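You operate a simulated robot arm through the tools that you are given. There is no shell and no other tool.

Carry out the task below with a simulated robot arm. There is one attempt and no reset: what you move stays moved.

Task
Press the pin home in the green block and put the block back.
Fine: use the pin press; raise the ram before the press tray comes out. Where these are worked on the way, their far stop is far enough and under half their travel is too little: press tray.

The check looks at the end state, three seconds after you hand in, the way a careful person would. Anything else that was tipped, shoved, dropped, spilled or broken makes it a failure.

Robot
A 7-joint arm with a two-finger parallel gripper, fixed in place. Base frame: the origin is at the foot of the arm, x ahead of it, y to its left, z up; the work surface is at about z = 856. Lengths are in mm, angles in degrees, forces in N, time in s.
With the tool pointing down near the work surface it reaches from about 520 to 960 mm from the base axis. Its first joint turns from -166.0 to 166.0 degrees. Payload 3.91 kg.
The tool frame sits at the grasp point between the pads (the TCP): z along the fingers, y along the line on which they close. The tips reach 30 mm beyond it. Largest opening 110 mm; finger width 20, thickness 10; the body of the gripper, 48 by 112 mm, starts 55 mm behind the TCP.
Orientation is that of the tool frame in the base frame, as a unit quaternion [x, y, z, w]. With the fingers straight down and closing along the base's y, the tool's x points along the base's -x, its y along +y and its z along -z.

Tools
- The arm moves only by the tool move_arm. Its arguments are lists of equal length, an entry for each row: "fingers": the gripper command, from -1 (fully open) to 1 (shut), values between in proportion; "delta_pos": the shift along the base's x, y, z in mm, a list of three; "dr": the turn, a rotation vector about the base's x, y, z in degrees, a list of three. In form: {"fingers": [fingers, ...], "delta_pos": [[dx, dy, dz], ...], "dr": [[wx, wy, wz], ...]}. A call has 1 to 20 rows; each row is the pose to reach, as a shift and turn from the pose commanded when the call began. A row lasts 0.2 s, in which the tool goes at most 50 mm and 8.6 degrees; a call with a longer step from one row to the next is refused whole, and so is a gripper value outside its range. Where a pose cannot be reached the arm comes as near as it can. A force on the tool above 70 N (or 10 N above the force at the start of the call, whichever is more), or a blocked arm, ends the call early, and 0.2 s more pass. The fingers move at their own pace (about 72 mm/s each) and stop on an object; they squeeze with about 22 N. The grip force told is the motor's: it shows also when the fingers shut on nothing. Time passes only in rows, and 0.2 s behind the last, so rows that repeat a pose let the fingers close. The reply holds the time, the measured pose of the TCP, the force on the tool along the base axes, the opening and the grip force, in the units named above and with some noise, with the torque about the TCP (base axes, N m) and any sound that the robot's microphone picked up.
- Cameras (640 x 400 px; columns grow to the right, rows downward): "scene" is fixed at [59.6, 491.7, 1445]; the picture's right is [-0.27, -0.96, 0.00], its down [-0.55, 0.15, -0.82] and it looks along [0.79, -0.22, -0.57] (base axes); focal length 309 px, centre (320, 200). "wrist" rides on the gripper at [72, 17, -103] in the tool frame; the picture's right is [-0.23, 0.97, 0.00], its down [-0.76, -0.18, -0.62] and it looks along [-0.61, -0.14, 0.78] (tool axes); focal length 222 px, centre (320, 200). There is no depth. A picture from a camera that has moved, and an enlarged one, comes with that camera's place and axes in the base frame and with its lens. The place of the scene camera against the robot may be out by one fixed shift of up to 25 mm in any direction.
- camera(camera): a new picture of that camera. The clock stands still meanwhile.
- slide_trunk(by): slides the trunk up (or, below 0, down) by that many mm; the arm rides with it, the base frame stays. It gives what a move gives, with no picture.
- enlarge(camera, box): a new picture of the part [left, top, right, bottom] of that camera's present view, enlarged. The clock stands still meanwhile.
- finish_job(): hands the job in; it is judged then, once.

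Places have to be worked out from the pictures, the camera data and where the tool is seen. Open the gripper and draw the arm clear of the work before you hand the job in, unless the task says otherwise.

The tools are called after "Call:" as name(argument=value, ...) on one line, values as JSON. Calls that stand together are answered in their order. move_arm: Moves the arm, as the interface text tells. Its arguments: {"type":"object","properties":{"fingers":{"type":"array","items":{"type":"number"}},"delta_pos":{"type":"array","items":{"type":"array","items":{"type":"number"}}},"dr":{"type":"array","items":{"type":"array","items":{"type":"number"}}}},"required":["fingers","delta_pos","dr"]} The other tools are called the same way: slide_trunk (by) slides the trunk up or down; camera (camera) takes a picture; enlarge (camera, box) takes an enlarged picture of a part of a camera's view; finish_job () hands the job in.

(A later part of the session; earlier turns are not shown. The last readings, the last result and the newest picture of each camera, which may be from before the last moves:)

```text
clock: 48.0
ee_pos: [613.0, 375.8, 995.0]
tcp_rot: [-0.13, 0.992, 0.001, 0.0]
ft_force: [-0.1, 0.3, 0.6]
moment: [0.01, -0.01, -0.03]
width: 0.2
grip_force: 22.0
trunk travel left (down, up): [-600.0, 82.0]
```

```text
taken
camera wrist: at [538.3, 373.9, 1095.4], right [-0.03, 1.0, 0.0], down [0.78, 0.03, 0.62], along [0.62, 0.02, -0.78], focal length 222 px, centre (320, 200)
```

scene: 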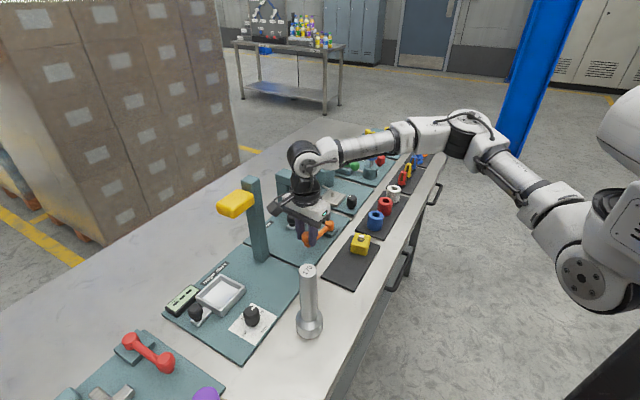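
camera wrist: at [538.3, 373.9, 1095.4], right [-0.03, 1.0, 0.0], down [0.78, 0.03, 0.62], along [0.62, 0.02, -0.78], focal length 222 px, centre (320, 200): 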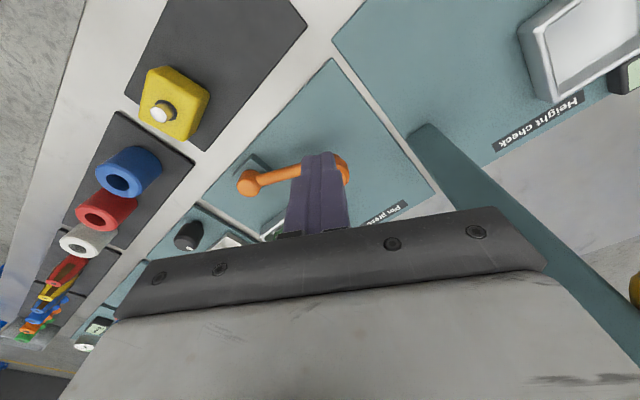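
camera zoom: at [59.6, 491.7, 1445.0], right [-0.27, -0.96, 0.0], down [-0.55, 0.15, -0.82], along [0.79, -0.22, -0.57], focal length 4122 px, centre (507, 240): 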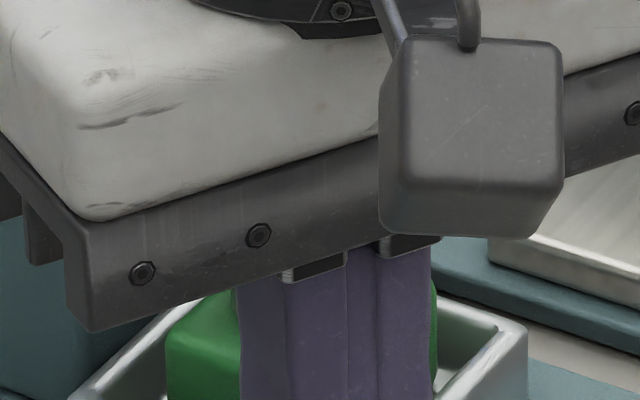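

The gripper hides the ram; I move it aside and up to get a clear view.

Call:
move_arm(fingers=[1, 1, 1, 1], delta_pos=[[0, -25, 25], [0, -55, 50], [0, -85, 70], [0, -85, 70]], dr=[[0, 0, 0], [0, 0, 0], [0, 0, 0], [0, 0, 0]])

Call:
enlarge(camera="scene", box=[250, 170, 378, 250])

Call:
enlarge(camera="scene", box=[282, 182, 330, 212])

Call:
camera(camera="wrist")

```text
clock: 49.0
ee_pos: [614.8, 291.3, 1063.2]
tcp_rot: [-0.131, 0.991, 0.0, 0.0]
ft_force: [-0.4, 0.4, -0.2]
moment: [0.03, 0.0, 0.02]
width: 0.0
grip_force: 22.0
trunk travel left (down, up): [-600.0, 82.0]
```

```text
5.00 times, centred on (314, 210) of scene
camera zoom: at [59.6, 491.7, 1445.0], right [-0.27, -0.96, 0.0], down [-0.55, 0.15, -0.82], along [0.79, -0.22, -0.57], focal length 1546 px, centre (350, 150)
```

zoom: 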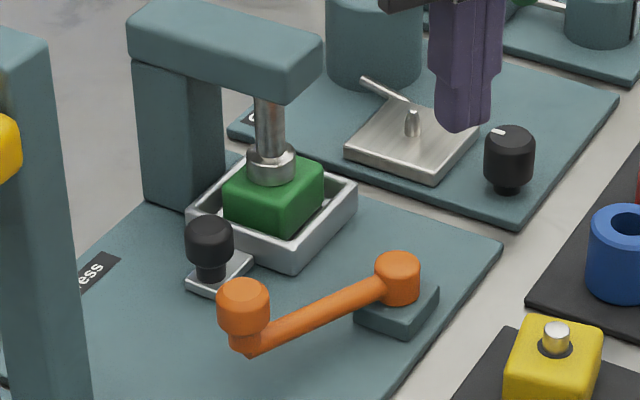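

```text
13.33 times, centred on (306, 197) of scene
camera zoom: at [59.6, 491.7, 1445.0], right [-0.27, -0.96, 0.0], down [-0.55, 0.15, -0.82], along [0.79, -0.22, -0.57], focal length 4122 px, centre (507, 240)
```

zoom: 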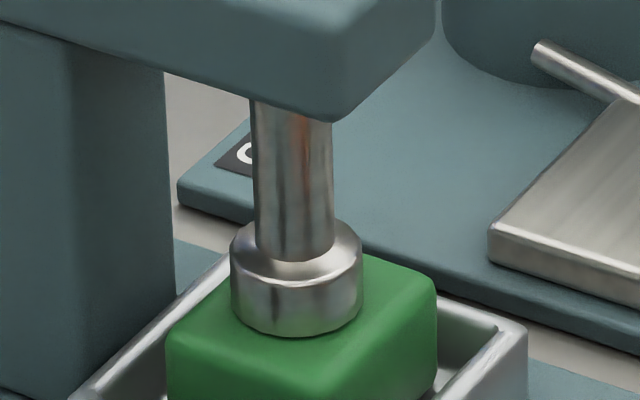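

```text
taken
camera wrist: at [539.3, 288.7, 1164.5], right [-0.03, 1.0, 0.0], down [0.78, 0.03, 0.62], along [0.62, 0.02, -0.78], focal length 222 px, centre (320, 200)
```

wrist: 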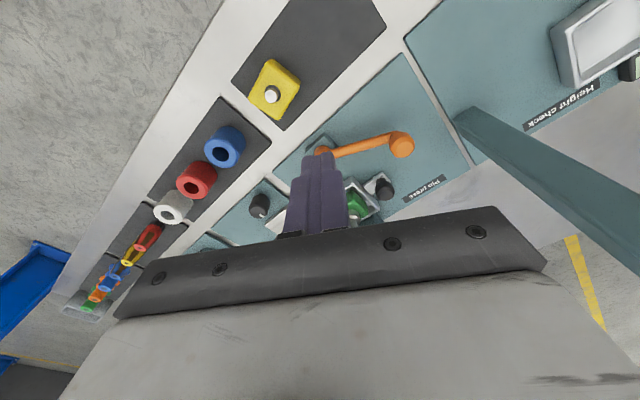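

The ram is fully down on the block. To raise it I must swing the lever back; I zoom in to locate the lever knob now.

Call:
enlarge(camera="wrist", box=[300, 100, 460, 200])

```text
4.00 times, centred on (380, 150) of wrist
camera zoom: at [539.3, 288.7, 1164.5], right [-0.03, 1.0, 0.0], down [0.78, 0.03, 0.62], along [0.62, 0.02, -0.78], focal length 888 px, centre (80, 400)
```

zoom: 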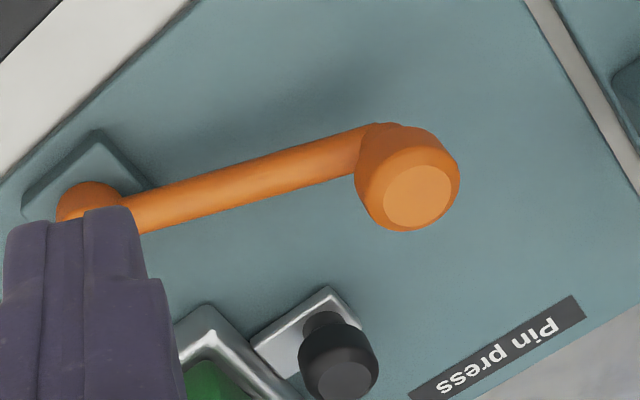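

Lever is at ~24.5°, knob ≈ (651.7, 391.3). I position the closed fingers on its far side (tray side) to push it back.

Call:
move_arm(fingers=[1, 1, 1, 1, 1, 1, 1], delta_pos=[[20, 35, 0], [40, 72, -10], [60, 105, -20], [67.6, 110.6, -55], [67.6, 110.6, -90], [67.6, 110.6, -130], [67.6, 110.6, -130]], dr=[[0, 0, 0], [0, 0, 2], [0, 0, 5], [0, 0, 5], [0, 0, 5], [0, 0, 5], [0, 0, 5]])

Call:
camera(camera="wrist")

Call:
enlarge(camera="scene", box=[250, 170, 378, 250])

```text
clock: 50.6
ee_pos: [681.0, 402.3, 933.1]
tcp_rot: [-0.173, 0.985, 0.0, 0.001]
ft_force: [0.7, 0.9, 0.4]
moment: [0.02, -0.03, -0.02]
width: 0.0
grip_force: 21.6
trunk travel left (down, up): [-600.0, 82.0]
```

```text
taken
camera wrist: at [607.1, 394.1, 1035.2], right [-0.12, 0.99, 0.0], down [0.78, 0.09, 0.62], along [0.62, 0.08, -0.78], focal length 222 px, centre (320, 200)
```

wrist: 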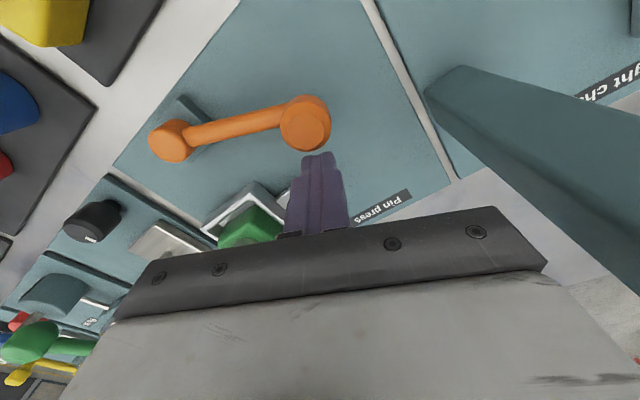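

```text
5.00 times, centred on (314, 210) of scene
camera zoom: at [59.6, 491.7, 1445.0], right [-0.27, -0.96, 0.0], down [-0.55, 0.15, -0.82], along [0.79, -0.22, -0.57], focal length 1546 px, centre (350, 150)
```

zoom: 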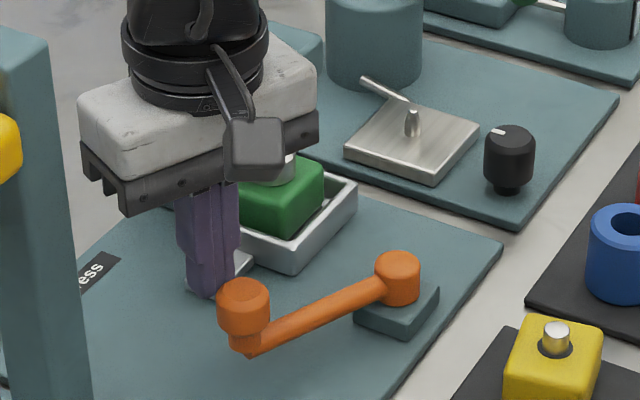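

Fingers are on the tray side of the lever knob. I push it back along the arc to its start position to raise the ram.

Call:
move_arm(fingers=[1, 1, 1, 1, 1, 1, 1, 1, 1, 1, 1, 1], delta_pos=[[-7.1, -2.3, 0], [-11.1, -3.0, 0], [-15.1, -3.7, 0], [-19.5, -4.7, 0], [-23.9, -5.9, 0], [-28.2, -7.3, 0], [-32.4, -8.9, 0], [-36.6, -10.7, 0], [-40.7, -12.7, 0], [-44.7, -14.8, 0], [-48.6, -17.1, 0], [-48.6, -17.1, 0]], dr=[[0, 0, 0.5], [0, 0, 2.5], [0, 0, 5], [0, 0, 7.5], [0, 0, 10], [0, 0, 12.5], [0, 0, 15], [0, 0, 17.5], [0, 0, 20], [0, 0, 22.5], [0, 0, 25], [0, 0, 25]])

Call:
enlarge(camera="scene", box=[250, 170, 378, 250])

Call:
camera(camera="wrist")

```text
clock: 53.2
ee_pos: [632.3, 385.8, 934.1]
tcp_rot: [-0.382, 0.924, -0.001, 0.0]
ft_force: [4.4, 4.0, 0.1]
moment: [0.15, -0.11, -0.02]
width: 0.0
grip_force: 21.9
trunk travel left (down, up): [-600.0, 82.0]
```

```text
5.00 times, centred on (314, 210) of scene
camera zoom: at [59.6, 491.7, 1445.0], right [-0.27, -0.96, 0.0], down [-0.55, 0.15, -0.82], along [0.79, -0.22, -0.57], focal length 1546 px, centre (350, 150)
```

zoom: 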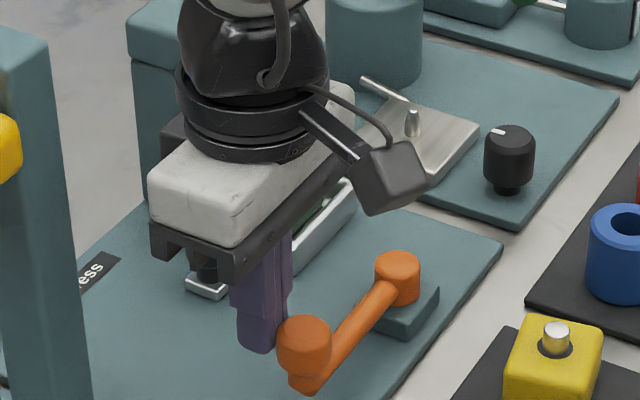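

```text
taken
camera wrist: at [569.0, 346.5, 1035.7], right [-0.53, 0.85, 0.0], down [0.66, 0.41, 0.62], along [0.53, 0.33, -0.78], focal length 222 px, centre (320, 200)
```

wrist: 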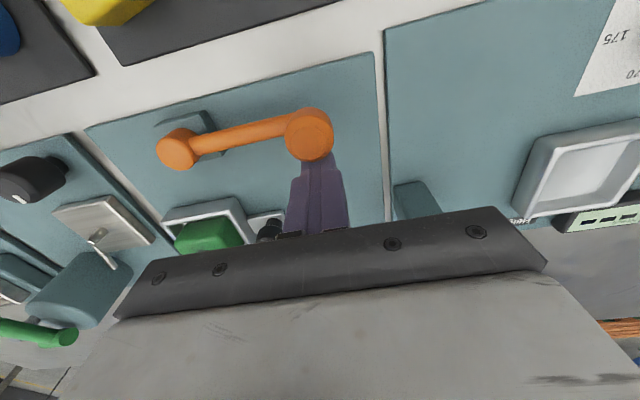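

Lever is back at its start line. I nudge 1.5 mm more to confirm it is on the upper stop.

Call:
move_arm(fingers=[1, 1], delta_pos=[[-1.1, -1.1, 0], [-1.1, -1.1, 0]], dr=[[0, 0, 0], [0, 0, 0]])

```text
clock: 53.8
ee_pos: [632.5, 385.7, 933.7]
tcp_rot: [-0.382, 0.924, 0.002, 0.001]
ft_force: [14.0, 15.2, -0.4]
moment: [0.41, -0.42, -0.01]
width: 0.1
grip_force: 22.5
trunk travel left (down, up): [-600.0, 82.0]
```

Firm stop (20 N) — ram is up. I back off, lift, and move above the tray knob with the fingers opened to 80 mm, then look.

Call:
move_arm(fingers=[1, 1, 1, 0.3, -0.45, -0.45, -0.45], delta_pos=[[4, 4, 0], [6, 6, 30], [6, 6, 75], [35, 13, 76], [65, 20, 76], [89.4, 26, 76], [89.4, 26, 76]], dr=[[0, 0, 0], [0, 0, 0], [0, 0, 0], [0, 0, 0], [0, 0, 0], [0, 0, 0], [0, 0, 0]])

Call:
camera(camera="wrist")

Call:
enlarge(camera="scene", box=[250, 170, 378, 250])

Call:
enlarge(camera="wrist", box=[170, 70, 330, 170])

```text
clock: 55.4
ee_pos: [718.1, 410.9, 1008.9]
tcp_rot: [-0.383, 0.924, 0.0, 0.0]
ft_force: [-0.2, 0.8, 0.4]
moment: [-0.01, -0.03, 0.01]
width: 79.8
grip_force: 0.0
trunk travel left (down, up): [-600.0, 82.0]
```

```text
taken
camera wrist: at [656.1, 371.2, 1111.6], right [-0.53, 0.85, 0.0], down [0.66, 0.41, 0.62], along [0.53, 0.33, -0.78], focal length 222 px, centre (320, 200)
```

wrist: 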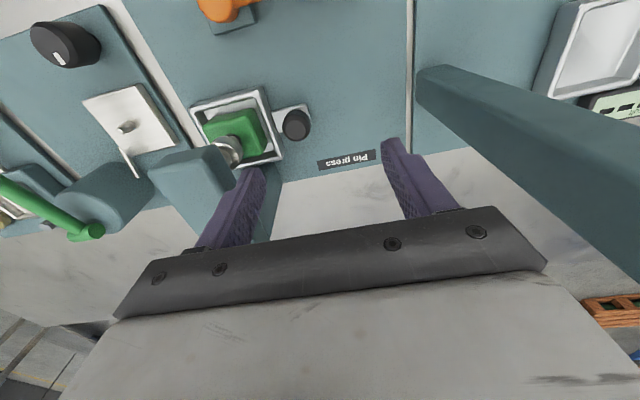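

```text
5.00 times, centred on (314, 210) of scene
camera zoom: at [59.6, 491.7, 1445.0], right [-0.27, -0.96, 0.0], down [-0.55, 0.15, -0.82], along [0.79, -0.22, -0.57], focal length 1546 px, centre (350, 150)
```

zoom: 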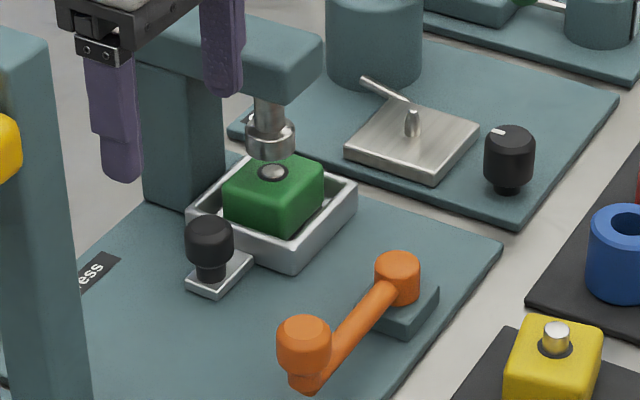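

```text
4.00 times, centred on (250, 120) of wrist
camera zoom: at [656.1, 371.2, 1111.6], right [-0.53, 0.85, 0.0], down [0.66, 0.41, 0.62], along [0.53, 0.33, -0.78], focal length 888 px, centre (600, 520)
```

zoom: 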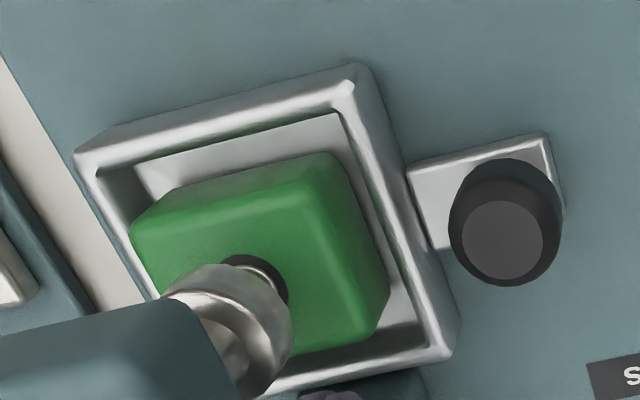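

The ram is raised and the pin looks flush. I verify with a tight zoom.

Call:
enlarge(camera="scene", box=[286, 186, 326, 211])

```text
16.00 times, centred on (306, 198) of scene
camera zoom: at [59.6, 491.7, 1445.0], right [-0.27, -0.96, 0.0], down [-0.55, 0.15, -0.82], along [0.79, -0.22, -0.57], focal length 4947 px, centre (544, 224)
```

zoom: 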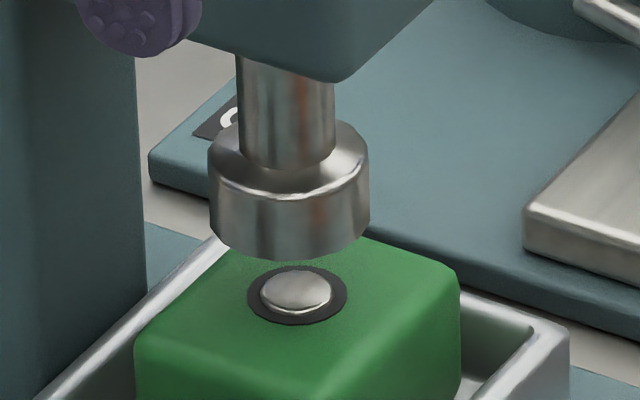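

The pin sits essentially flush and the ram is clear. I lower the open gripper so one finger goes between the tray knob and the tray.

Call:
move_arm(fingers=[-0.45, -0.45, -0.45, -0.45, -0.45], delta_pos=[[1.6, -1.6, -30], [1.6, -1.6, -65], [1.6, -1.6, -85], [1.6, -1.6, -98], [1.6, -1.6, -98]], dr=[[0, 0, 0], [0, 0, 0], [0, 0, 0], [0, 0, 0], [0, 0, 0]])

Call:
camera(camera="wrist")

Call:
enlarge(camera="scene", box=[250, 170, 378, 250])

```text
clock: 56.6
ee_pos: [722.4, 409.4, 914.5]
tcp_rot: [-0.383, 0.924, 0.0, 0.0]
ft_force: [0.1, -0.2, -0.2]
moment: [-0.02, 0.02, -0.04]
width: 79.3
grip_force: 0.0
trunk travel left (down, up): [-600.0, 82.0]
```

```text
taken
camera wrist: at [658.4, 369.8, 1015.5], right [-0.53, 0.85, 0.0], down [0.66, 0.41, 0.62], along [0.53, 0.33, -0.78], focal length 222 px, centre (320, 200)
```

wrist: 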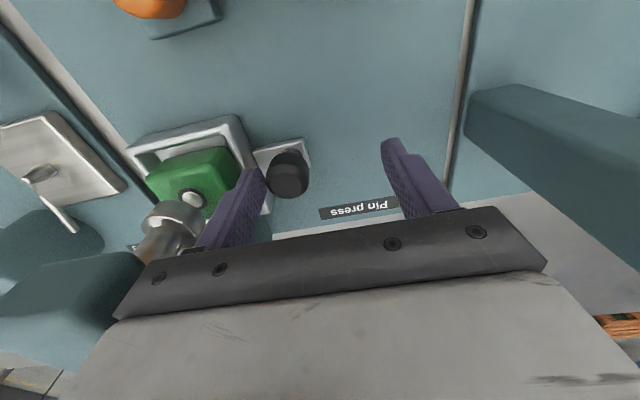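

```text
5.00 times, centred on (314, 210) of scene
camera zoom: at [59.6, 491.7, 1445.0], right [-0.27, -0.96, 0.0], down [-0.55, 0.15, -0.82], along [0.79, -0.22, -0.57], focal length 1546 px, centre (350, 150)
```

zoom: 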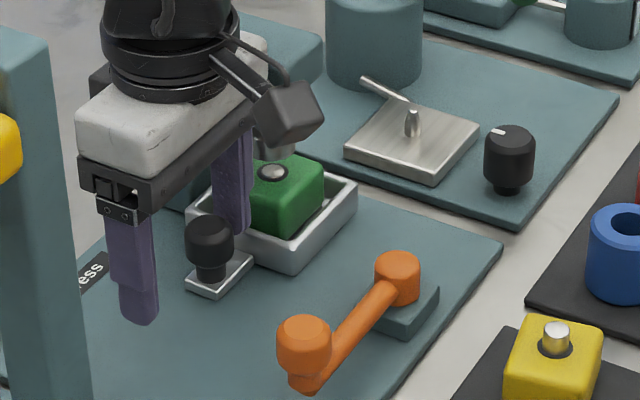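

Finger is between knob and tray. I drag the tray outward slowly (−s) about 38 mm.

Call:
move_arm(fingers=[-0.45, -0.45, -0.45, -0.45, -0.45, -0.45, -0.45, -0.45, -0.45, -0.45, -0.45, -0.45, -0.45], delta_pos=[[-2.1, 2.1, 0], [-4.2, 4.2, 0], [-6.4, 6.4, 0], [-8.5, 8.5, 0], [-10.6, 10.6, 0], [-12.7, 12.7, 0], [-14.8, 14.8, 0], [-17, 17, 0], [-19.1, 19.1, 0], [-21.2, 21.2, 0], [-23.3, 23.3, 0], [-25.5, 25.5, 0], [-26.5, 26.5, 0]], dr=[[0, 0, 0], [0, 0, 0], [0, 0, 0], [0, 0, 0], [0, 0, 0], [0, 0, 0], [0, 0, 0], [0, 0, 0], [0, 0, 0], [0, 0, 0], [0, 0, 0], [0, 0, 0], [0, 0, 0]])

Call:
camera(camera="wrist")

Call:
enlarge(camera="scene", box=[230, 170, 358, 250])

```text
clock: 59.4
ee_pos: [697.9, 435.3, 913.2]
tcp_rot: [-0.382, 0.924, 0.001, 0.0]
ft_force: [0.5, -0.4, 0.1]
moment: [0.01, -0.03, 0.0]
width: 79.7
grip_force: 0.5
trunk travel left (down, up): [-600.0, 82.0]
```

```text
taken
camera wrist: at [632.1, 395.7, 1014.4], right [-0.53, 0.85, 0.0], down [0.66, 0.41, 0.62], along [0.53, 0.33, -0.78], focal length 222 px, centre (320, 200)
```

wrist: 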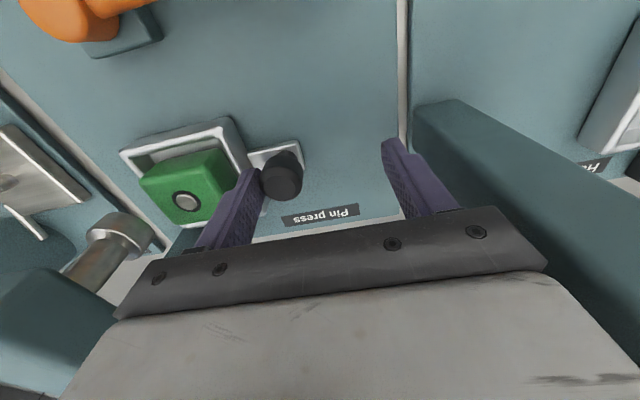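

```text
5.00 times, centred on (294, 210) of scene
camera zoom: at [59.6, 491.7, 1445.0], right [-0.27, -0.96, 0.0], down [-0.55, 0.15, -0.82], along [0.79, -0.22, -0.57], focal length 1546 px, centre (450, 150)
```

zoom: 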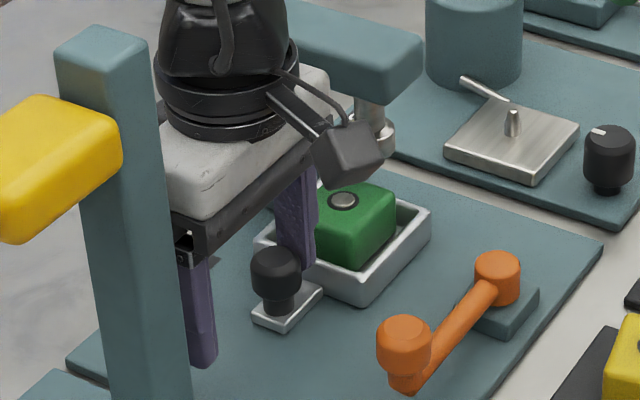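

The tray follows. With the pin now clear of the ram I zoom in to inspect it.

Call:
enlarge(camera="wrist", box=[120, 140, 248, 220])

Call:
enlarge(camera="scene", box=[282, 195, 322, 220])

```text
5.00 times, centred on (184, 180) of wrist
camera zoom: at [632.1, 395.7, 1014.4], right [-0.53, 0.85, 0.0], down [0.66, 0.41, 0.62], along [0.53, 0.33, -0.78], focal length 1111 px, centre (1000, 300)
```

zoom: 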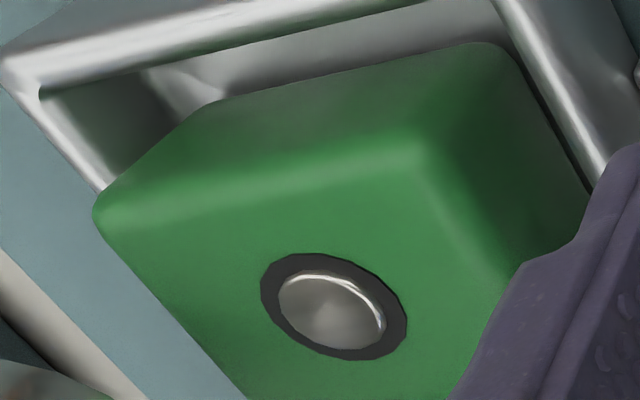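

```text
16.00 times, centred on (302, 208) of scene
camera zoom: at [59.6, 491.7, 1445.0], right [-0.27, -0.96, 0.0], down [-0.55, 0.15, -0.82], along [0.79, -0.22, -0.57], focal length 4947 px, centre (608, 80)
```

zoom: 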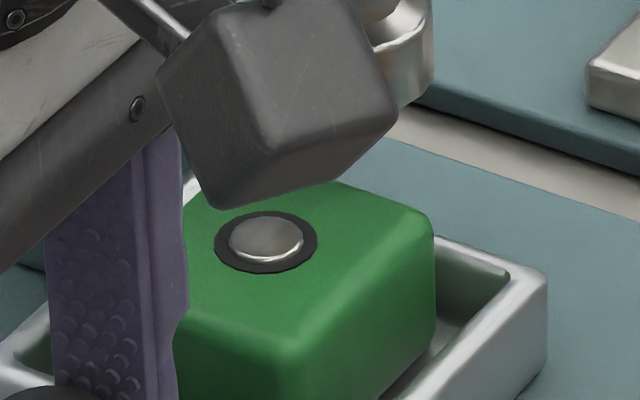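

Pin is flush in its bushing — home. Now I shift and close the fingers onto the tray knob to drag it further while keeping clear of the column.

Call:
move_arm(fingers=[-0.2, 0.1, 0.35, 0.6, 0.8, 0.8], delta_pos=[[4.5, -4.5, 0], [10.5, -10.5, 0], [16.5, -16.5, 0], [17.7, -17.7, 0], [17.7, -17.7, 0], [17.7, -17.7, 0]], dr=[[0, 0, 0], [0, 0, 0], [0, 0, 0], [0, 0, 0], [0, 0, 0], [0, 0, 0]])

Call:
camera(camera="wrist")

```text
clock: 60.8
ee_pos: [712.5, 416.7, 914.0]
tcp_rot: [-0.382, 0.924, 0.0, 0.0]
ft_force: [0.9, 1.2, 0.3]
moment: [-0.09, 0.18, -0.03]
width: 27.4
grip_force: 44.9
trunk travel left (down, up): [-600.0, 82.0]
```

```text
taken
camera wrist: at [649.8, 377.9, 1014.9], right [-0.53, 0.85, 0.0], down [0.66, 0.41, 0.62], along [0.53, 0.33, -0.78], focal length 222 px, centre (320, 200)
```

wrist: 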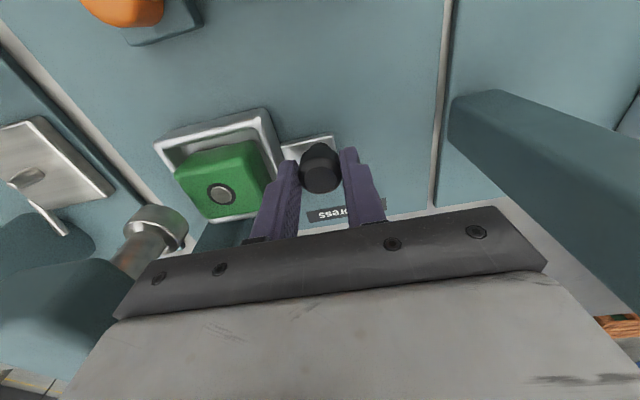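

Knob gripped (27 mm). I pull the tray out another 29 mm.

Call:
move_arm(fingers=[0.8, 0.8, 0.8, 0.8, 0.8, 0.8, 0.8, 0.8, 0.8, 0.8, 0.8], delta_pos=[[-2.1, 2.1, 0], [-4.2, 4.2, 0], [-6.4, 6.4, 0], [-8.5, 8.5, 0], [-10.6, 10.6, 0], [-12.7, 12.7, 0], [-14.8, 14.8, 0], [-17, 17, 0], [-19.1, 19.1, 0], [-20.5, 20.5, 0], [-20.5, 20.5, 0]], dr=[[0, 0, 0], [0, 0, 0], [0, 0, 0], [0, 0, 0], [0, 0, 0], [0, 0, 0], [0, 0, 0], [0, 0, 0], [0, 0, 0], [0, 0, 0], [0, 0, 0]])

Call:
enlarge(camera="scene", box=[230, 170, 358, 250])

Call:
camera(camera="wrist")

```text
clock: 63.2
ee_pos: [692.7, 437.7, 912.7]
tcp_rot: [-0.383, 0.924, 0.0, 0.001]
ft_force: [5.4, 5.5, 10.5]
moment: [0.01, 0.01, -0.04]
width: 27.4
grip_force: 45.1
trunk travel left (down, up): [-600.0, 82.0]
```

```text
5.00 times, centred on (294, 210) of scene
camera zoom: at [59.6, 491.7, 1445.0], right [-0.27, -0.96, 0.0], down [-0.55, 0.15, -0.82], along [0.79, -0.22, -0.57], focal length 1546 px, centre (450, 150)
```

zoom: 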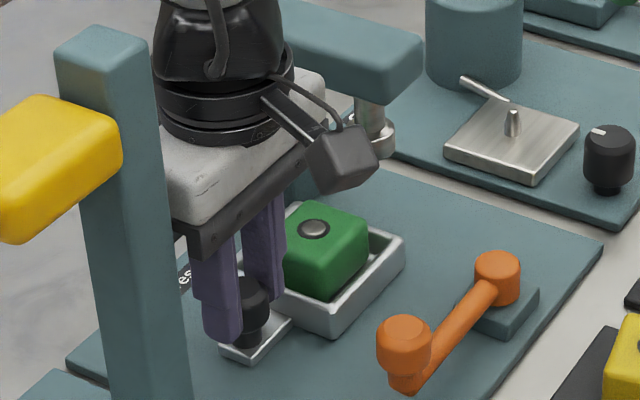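

```text
taken
camera wrist: at [628.5, 398.9, 1014.7], right [-0.53, 0.85, 0.0], down [0.66, 0.41, 0.62], along [0.53, 0.33, -0.78], focal length 222 px, centre (320, 200)
```

wrist: 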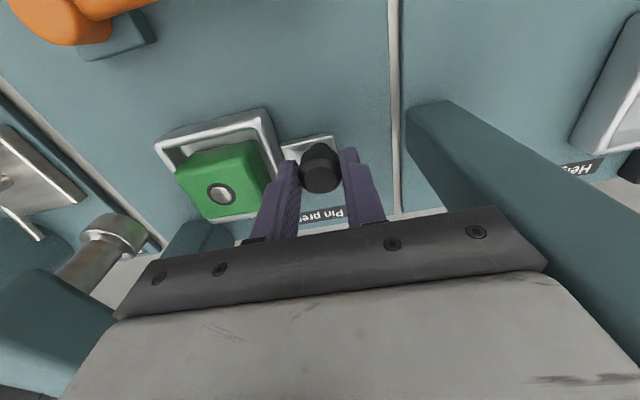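

Tray is now ~62 mm back. I release the knob, hop over it, and lower the closed fingers between knob and tray to pull the last part.

Call:
move_arm(fingers=[0.27, 0.27, 0.27, 0.27, 0.6, 1, 1, 1, 1], delta_pos=[[0, 0, 0], [0, 0, 0], [0, 0, 20], [0, 0, 40], [10, -10, 40], [19.1, -19.1, 40], [19.1, -19.1, 40], [19.1, -19.1, 20], [19.1, -19.1, 2]], dr=[[0, 0, 0], [0, 0, 0], [0, 0, 0], [0, 0, 0], [0, 0, 0], [0, 0, 0], [0, 0, 0], [0, 0, 0], [0, 0, 0]])

Call:
camera(camera="wrist")

Call:
enlarge(camera="scene", box=[230, 170, 358, 250])

```text
clock: 65.2
ee_pos: [713.2, 416.7, 913.2]
tcp_rot: [-0.382, 0.924, 0.0, 0.0]
ft_force: [-1.3, -1.2, -1.2]
moment: [-0.01, 0.0, 0.02]
width: 0.2
grip_force: 22.0
trunk travel left (down, up): [-600.0, 82.0]
```

```text
taken
camera wrist: at [648.5, 378.5, 1015.2], right [-0.53, 0.85, 0.0], down [0.66, 0.41, 0.62], along [0.53, 0.33, -0.78], focal length 222 px, centre (320, 200)
```

wrist: 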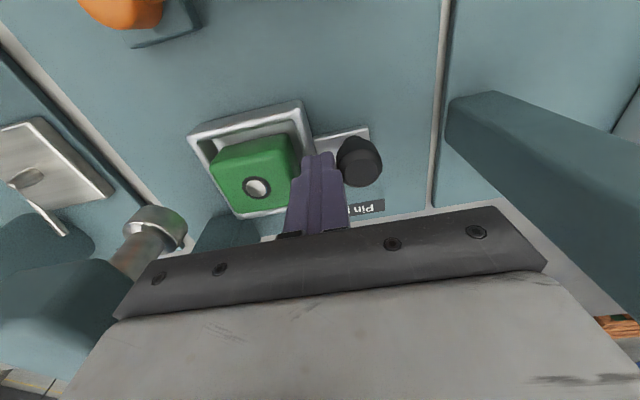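

```text
5.00 times, centred on (294, 210) of scene
camera zoom: at [59.6, 491.7, 1445.0], right [-0.27, -0.96, 0.0], down [-0.55, 0.15, -0.82], along [0.79, -0.22, -0.57], focal length 1546 px, centre (450, 150)
```

zoom: 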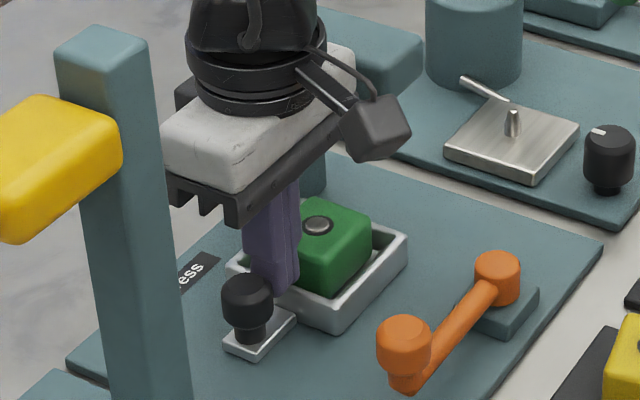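

The closed finger is between the block and knob. I pull the tray the remaining ~26 mm, watching for the outer stop.

Call:
move_arm(fingers=[1, 1, 1, 1, 1, 1, 1, 1, 1, 1, 1], delta_pos=[[-2, 2, 0], [-4, 4, 0], [-6, 6, 0], [-8, 8, 0], [-10, 10, 0], [-12, 12, 0], [-14, 14, 0], [-15.5, 15.5, 0], [-17, 17, 0], [-18.2, 18.2, 0], [-18.2, 18.2, 0]], dr=[[0, 0, 0], [0, 0, 0], [0, 0, 0], [0, 0, 0], [0, 0, 0], [0, 0, 0], [0, 0, 0], [0, 0, 0], [0, 0, 0], [0, 0, 0], [0, 0, 0]])

Call:
camera(camera="wrist")

Call:
enlarge(camera="scene", box=[230, 170, 358, 250])

```text
clock: 67.6
ee_pos: [694.1, 437.5, 914.0]
tcp_rot: [-0.383, 0.924, 0.0, 0.0]
ft_force: [1.2, -0.2, -1.0]
moment: [0.01, -0.09, -0.01]
width: 0.1
grip_force: 22.0
trunk travel left (down, up): [-600.0, 82.0]
```

```text
taken
camera wrist: at [630.0, 397.9, 1016.0], right [-0.53, 0.85, 0.0], down [0.66, 0.41, 0.62], along [0.53, 0.33, -0.78], focal length 222 px, centre (320, 200)
```

wrist: 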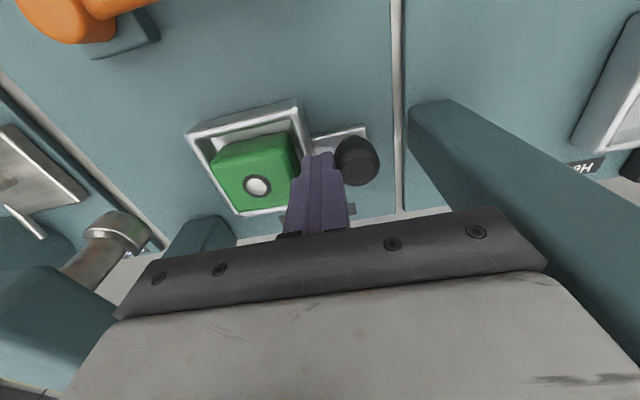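

```text
5.00 times, centred on (294, 210) of scene
camera zoom: at [59.6, 491.7, 1445.0], right [-0.27, -0.96, 0.0], down [-0.55, 0.15, -0.82], along [0.79, -0.22, -0.57], focal length 1546 px, centre (450, 150)
```

zoom: 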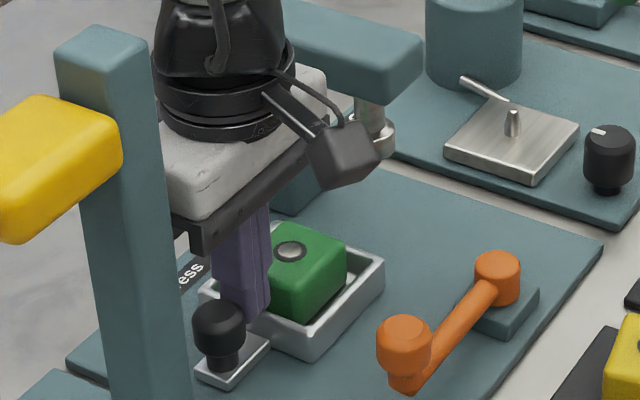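

Tray is about at its original out position. I nudge 1.5 mm more to feel the outer stop.

Call:
move_arm(fingers=[1, 1, 1], delta_pos=[[-0.7, 0.7, 0], [-1.2, 1.2, 0], [-1.2, 1.2, 0]], dr=[[0, 0, 0], [0, 0, 0], [0, 0, 0]])

Call:
enlarge(camera="wrist", box=[170, 80, 410, 230])

```text
clock: 68.4
ee_pos: [693.6, 437.4, 914.0]
tcp_rot: [-0.382, 0.924, 0.0, 0.0]
ft_force: [8.7, -4.5, -0.2]
moment: [-0.08, -0.22, -0.09]
width: 0.0
grip_force: 22.4
trunk travel left (down, up): [-600.0, 82.0]
```

```text
2.67 times, centred on (290, 155) of wrist
camera zoom: at [629.7, 398.1, 1016.0], right [-0.53, 0.85, 0.0], down [0.66, 0.41, 0.62], along [0.53, 0.33, -0.78], focal length 592 px, centre (400, 320)
```

zoom: 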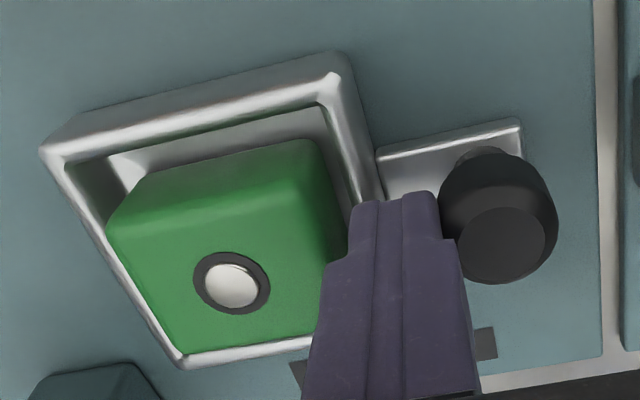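

Outer stop felt (~9 N). I ease off, lift, and go above the block in the tray with the fingers opened to ~75 mm.

Call:
move_arm(fingers=[1, 1, 1, 0.3, -0.36, -0.36, -0.36], delta_pos=[[1.5, -1.5, 0], [1.5, -1.5, 30], [1.5, -1.5, 70], [16, -16, 96], [31.5, -32, 96], [31.5, -32, 96], [31.5, -32, 96]], dr=[[0, 0, 0], [0, 0, 0], [0, 0, 0], [0, 0, 0], [0, 0, 0], [0, 0, 0], [0, 0, 0]])

Call:
camera(camera="wrist")

Call:
enlarge(camera="wrist", box=[250, 50, 410, 150])

Call:
enlarge(camera="scene", box=[264, 200, 312, 230])

```text
clock: 70.0
ee_pos: [723.0, 403.3, 1010.7]
tcp_rot: [-0.382, 0.924, 0.0, 0.0]
ft_force: [-0.1, -0.2, 0.3]
moment: [-0.02, 0.02, 0.0]
width: 74.8
grip_force: 0.0
trunk travel left (down, up): [-600.0, 82.0]
```

```text
taken
camera wrist: at [659.3, 364.6, 1112.5], right [-0.53, 0.85, 0.0], down [0.66, 0.41, 0.62], along [0.53, 0.33, -0.78], focal length 222 px, centre (320, 200)
```

wrist: 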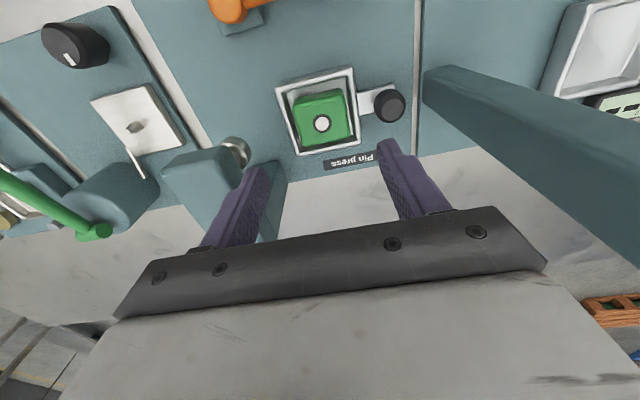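

```text
4.00 times, centred on (330, 100) of wrist
camera zoom: at [659.3, 364.6, 1112.5], right [-0.53, 0.85, 0.0], down [0.66, 0.41, 0.62], along [0.53, 0.33, -0.78], focal length 888 px, centre (280, 600)
```

zoom: 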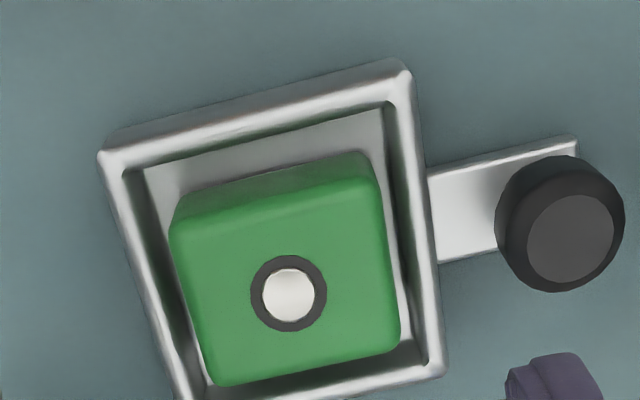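

```text
13.33 times, centred on (288, 215) of scene
camera zoom: at [59.6, 491.7, 1445.0], right [-0.27, -0.96, 0.0], down [-0.55, 0.15, -0.82], along [0.79, -0.22, -0.57], focal length 4122 px, centre (747, 0)
```

zoom: 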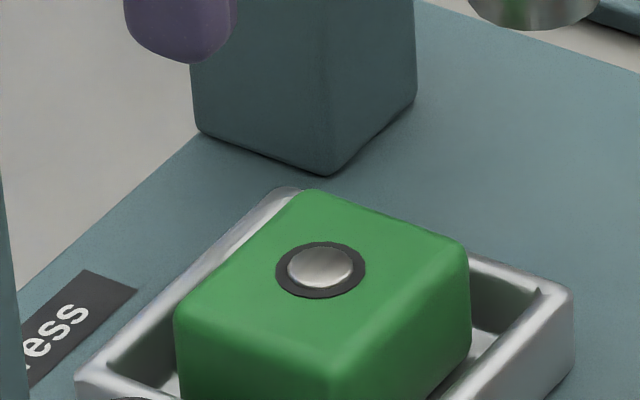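

The pin is pressed (about 12 mm travel, now nearly flush). I lower around the block in the tray and grip it.

Call:
move_arm(fingers=[-0.2, -0.2, -0.2, -0.2, -0.2, 0.2, 0.6, 1, 1], delta_pos=[[0.3, 1, -35], [0.3, 1, -70], [0.3, 1, -90], [0.3, 1, -98.8], [0.3, 1, -98.8], [0.3, 1, -98.8], [0.3, 1, -98.8], [0.3, 1, -98.8], [0.3, 1, -98.8]], dr=[[0, 0, 0], [0, 0, 0], [0, 0, 0], [0, 0, 0], [0, 0, 0], [0, 0, 0], [0, 0, 0], [0, 0, 0], [0, 0, 0]])

Call:
enlarge(camera="scene", box=[240, 180, 336, 240])

Call:
camera(camera="wrist")

```text
clock: 72.0
ee_pos: [722.3, 406.2, 912.4]
tcp_rot: [-0.382, 0.924, 0.0, -0.001]
ft_force: [-0.5, 0.5, 0.6]
moment: [0.02, 0.02, 0.0]
width: 51.1
grip_force: 21.9
trunk travel left (down, up): [-600.0, 82.0]
```

```text
6.67 times, centred on (288, 210) of scene
camera zoom: at [59.6, 491.7, 1445.0], right [-0.27, -0.96, 0.0], down [-0.55, 0.15, -0.82], along [0.79, -0.22, -0.57], focal length 2061 px, centre (533, 133)
```

zoom: 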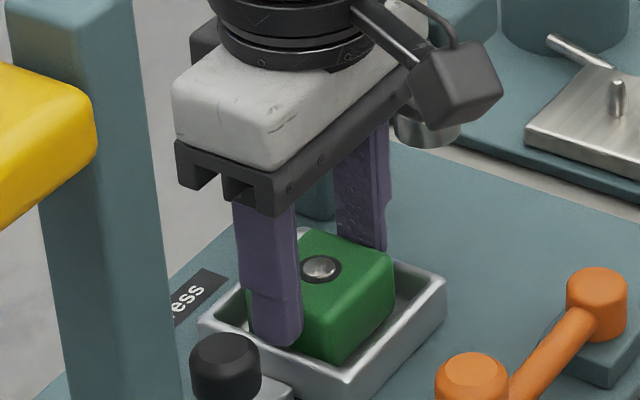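

```text
taken
camera wrist: at [659.7, 367.9, 1014.5], right [-0.53, 0.85, 0.0], down [0.66, 0.41, 0.62], along [0.53, 0.33, -0.78], focal length 222 px, centre (320, 200)
```

wrist: 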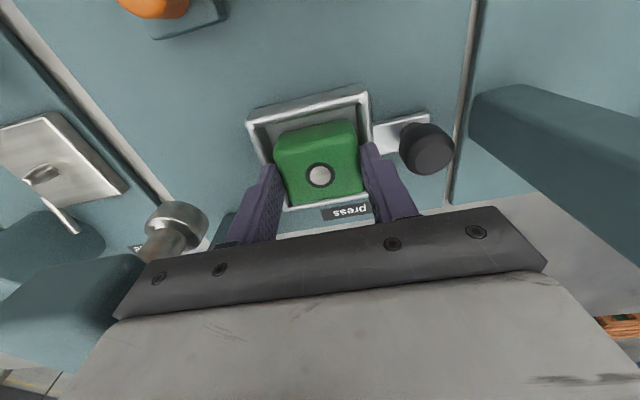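

Block gripped at 51 mm. I lift it and carry it back over the lever to above its place on the mat.

Call:
move_arm(fingers=[1, 1, 1, 1, 1, 1, 1, 1, 1, 1], delta_pos=[[0, 0, 20], [0, 0, 60], [0, 0, 100], [-30, -16, 105], [-70, -37, 105], [-110, -58, 105], [-150, -79, 105], [-180, -95, 100], [-190.7, -101, 95], [-190.7, -101, 95]], dr=[[0, 0, 0], [0, 0, 0], [0, 0, 0], [0, 0, 0], [0, 0, 0], [0, 0, 0], [0, 0, 0], [0, 0, 0], [0, 0, 0], [0, 0, 0]])

Call:
camera(camera="wrist")

Call:
enlarge(camera="scene", box=[280, 190, 408, 290])

```text
clock: 74.2
ee_pos: [531.2, 304.1, 1006.0]
tcp_rot: [-0.383, 0.924, 0.0, 0.0]
ft_force: [0.1, -0.5, -1.3]
moment: [-0.02, -0.04, -0.02]
width: 51.5
grip_force: 22.5
trunk travel left (down, up): [-600.0, 82.0]
```

```text
taken
camera wrist: at [467.5, 265.9, 1107.7], right [-0.53, 0.85, 0.0], down [0.66, 0.41, 0.62], along [0.53, 0.33, -0.78], focal length 222 px, centre (320, 200)
```

wrist: 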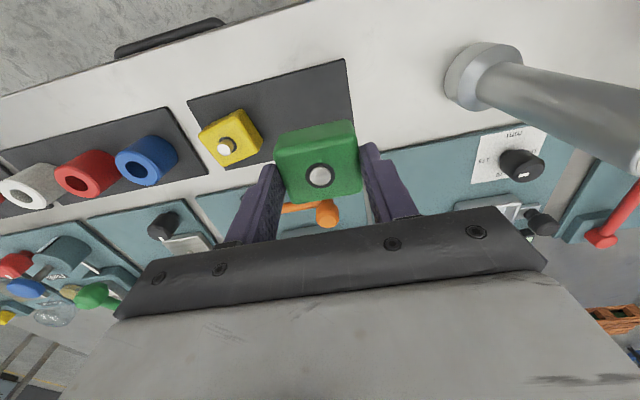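

```text
4.00 times, centred on (344, 240) of scene
camera zoom: at [59.6, 491.7, 1445.0], right [-0.27, -0.96, 0.0], down [-0.55, 0.15, -0.82], along [0.79, -0.22, -0.57], focal length 1237 px, centre (224, 40)
```

zoom: 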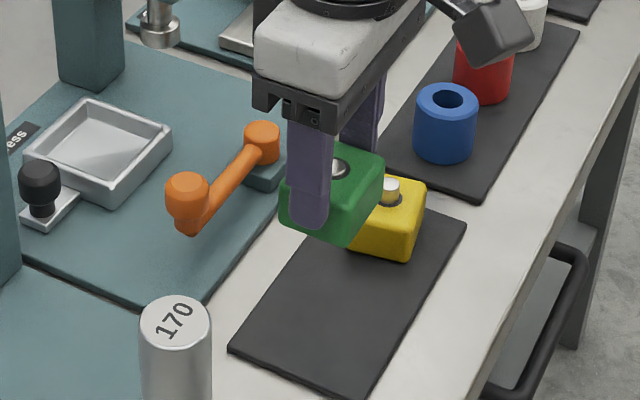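

Block is above its place. I lower to just above the mat.

Call:
move_arm(fingers=[1, 1, 1, 1, 1, 1], delta_pos=[[0.6, 0.6, -35], [0.6, 0.6, -65], [0.6, 0.6, -85], [0.6, 0.6, -95], [0.6, 0.6, -100], [0.6, 0.6, -100]], dr=[[0, 0, 0], [0, 0, 0], [0, 0, 0], [0, 0, 0], [0, 0, 0], [0, 0, 0]])

Call:
enlarge(camera="wrist", box=[232, 90, 392, 190])

Call:
enlarge(camera="scene", box=[280, 190, 408, 290])

```text
clock: 75.6
ee_pos: [532.9, 308.0, 906.2]
tcp_rot: [-0.382, 0.924, 0.0, 0.0]
ft_force: [0.1, -0.3, -1.4]
moment: [0.0, -0.02, 0.02]
width: 51.3
grip_force: 22.5
trunk travel left (down, up): [-600.0, 82.0]
```

```text
4.00 times, centred on (312, 140) of wrist
camera zoom: at [469.8, 267.6, 1007.9], right [-0.53, 0.85, 0.0], down [0.66, 0.41, 0.62], along [0.53, 0.33, -0.78], focal length 888 px, centre (352, 440)
```

zoom: 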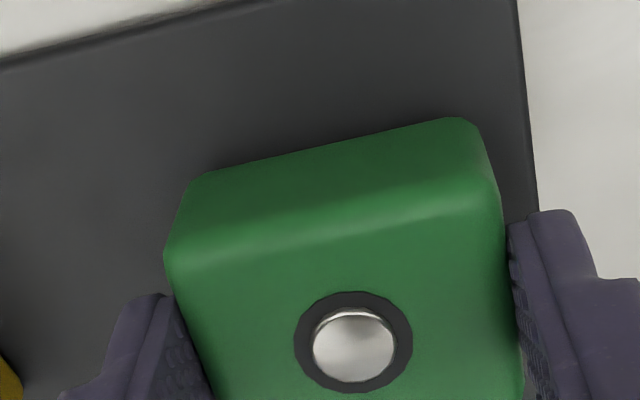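

```text
4.00 times, centred on (344, 240) of scene
camera zoom: at [59.6, 491.7, 1445.0], right [-0.27, -0.96, 0.0], down [-0.55, 0.15, -0.82], along [0.79, -0.22, -0.57], focal length 1237 px, centre (224, 40)
```

zoom: 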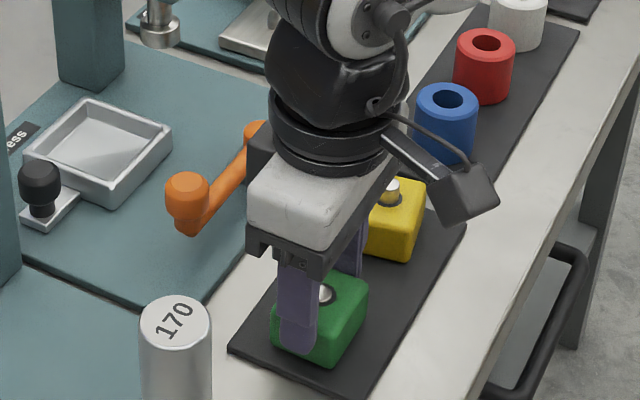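

Nearly identical to the original view. I lower in small steps until the block touches.

Call:
move_arm(fingers=[1, 1, 1], delta_pos=[[0, 0, -1], [0, 0, -2], [0, 0, -2]], dr=[[0, 0, 0], [0, 0, 0], [0, 0, 0]])

```text
clock: 76.4
ee_pos: [534.7, 306.6, 905.7]
tcp_rot: [-0.383, 0.924, 0.0, -0.001]
ft_force: [0.2, 0.3, -0.6]
moment: [0.0, 0.03, -0.05]
width: 51.3
grip_force: 21.9
trunk travel left (down, up): [-600.0, 82.0]
```

Slight unloading; another 1.5 mm down.

Call:
move_arm(fingers=[1, 1, 1], delta_pos=[[0, 0, -0.8], [0, 0, -1.5], [0, 0, -1.5]], dr=[[0, 0, 0], [0, 0, 0], [0, 0, 0]])

```text
clock: 77.2
ee_pos: [533.6, 306.3, 903.9]
tcp_rot: [-0.382, 0.924, 0.001, 0.0]
ft_force: [2.2, -0.7, 8.0]
moment: [-0.09, 0.02, 0.05]
width: 51.5
grip_force: 21.9
trunk travel left (down, up): [-600.0, 82.0]
```

Contact (8 N): the block is on the mat. I open the fingers and lift straight up.

Call:
move_arm(fingers=[0.0, -0.2, -0.36, -0.36, -0.36, -0.36, -0.36, -0.36], delta_pos=[[0, 0, 0.5], [0, 0, 0.5], [0, 0, 0.5], [0, 0, 15], [0, 0, 45], [0, 0, 85], [0, 0, 120], [0, 0, 120]], dr=[[0, 0, 0], [0, 0, 0], [0, 0, 0], [0, 0, 0], [0, 0, 0], [0, 0, 0], [0, 0, 0], [0, 0, 0]])

Call:
camera(camera="wrist")

Call:
enlarge(camera="wrist", box=[264, 64, 376, 134])

Call:
camera(camera="scene")

```text
clock: 79.0
ee_pos: [534.3, 308.4, 1024.1]
tcp_rot: [-0.383, 0.924, 0.0, 0.0]
ft_force: [-0.2, -0.1, -0.6]
moment: [-0.03, 0.01, 0.02]
width: 74.7
grip_force: 0.1
trunk travel left (down, up): [-600.0, 82.0]
```

```text
taken
camera wrist: at [470.8, 270.2, 1126.3], right [-0.53, 0.85, 0.0], down [0.66, 0.41, 0.62], along [0.53, 0.33, -0.78], focal length 222 px, centre (320, 200)
```

wrist: 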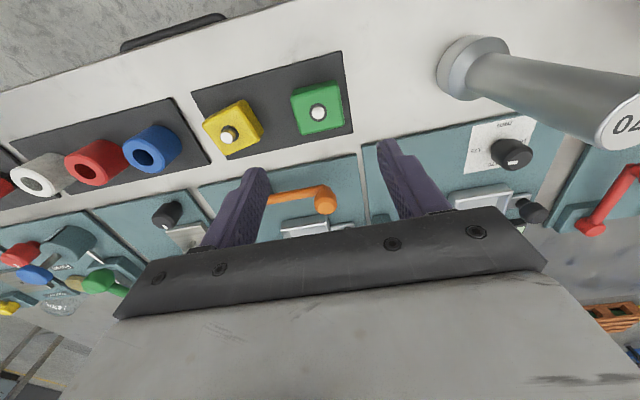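

```text
5.71 times, centred on (320, 99) of wrist
camera zoom: at [470.8, 270.2, 1126.3], right [-0.53, 0.85, 0.0], down [0.66, 0.41, 0.62], along [0.53, 0.33, -0.78], focal length 1269 px, centre (320, 777)
```

zoom: 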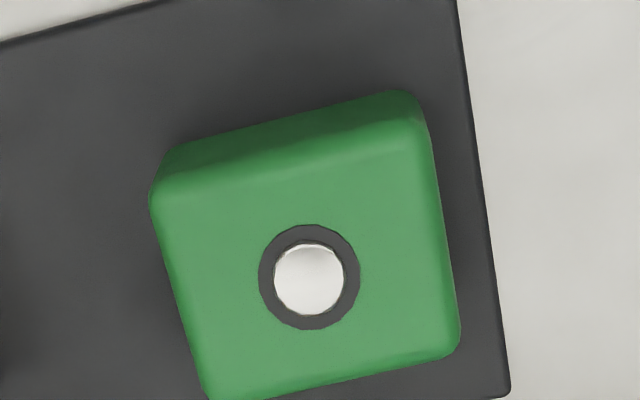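

```text
taken
```

scene: 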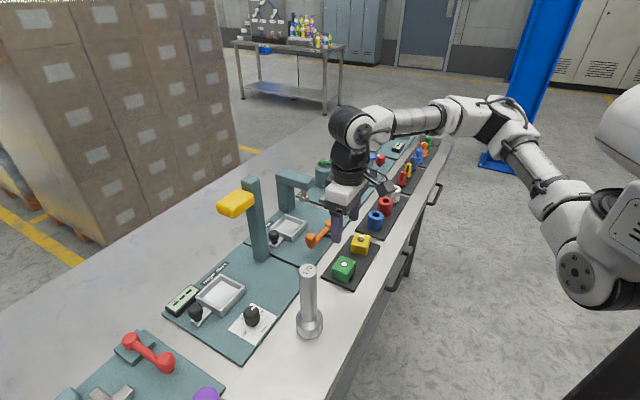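

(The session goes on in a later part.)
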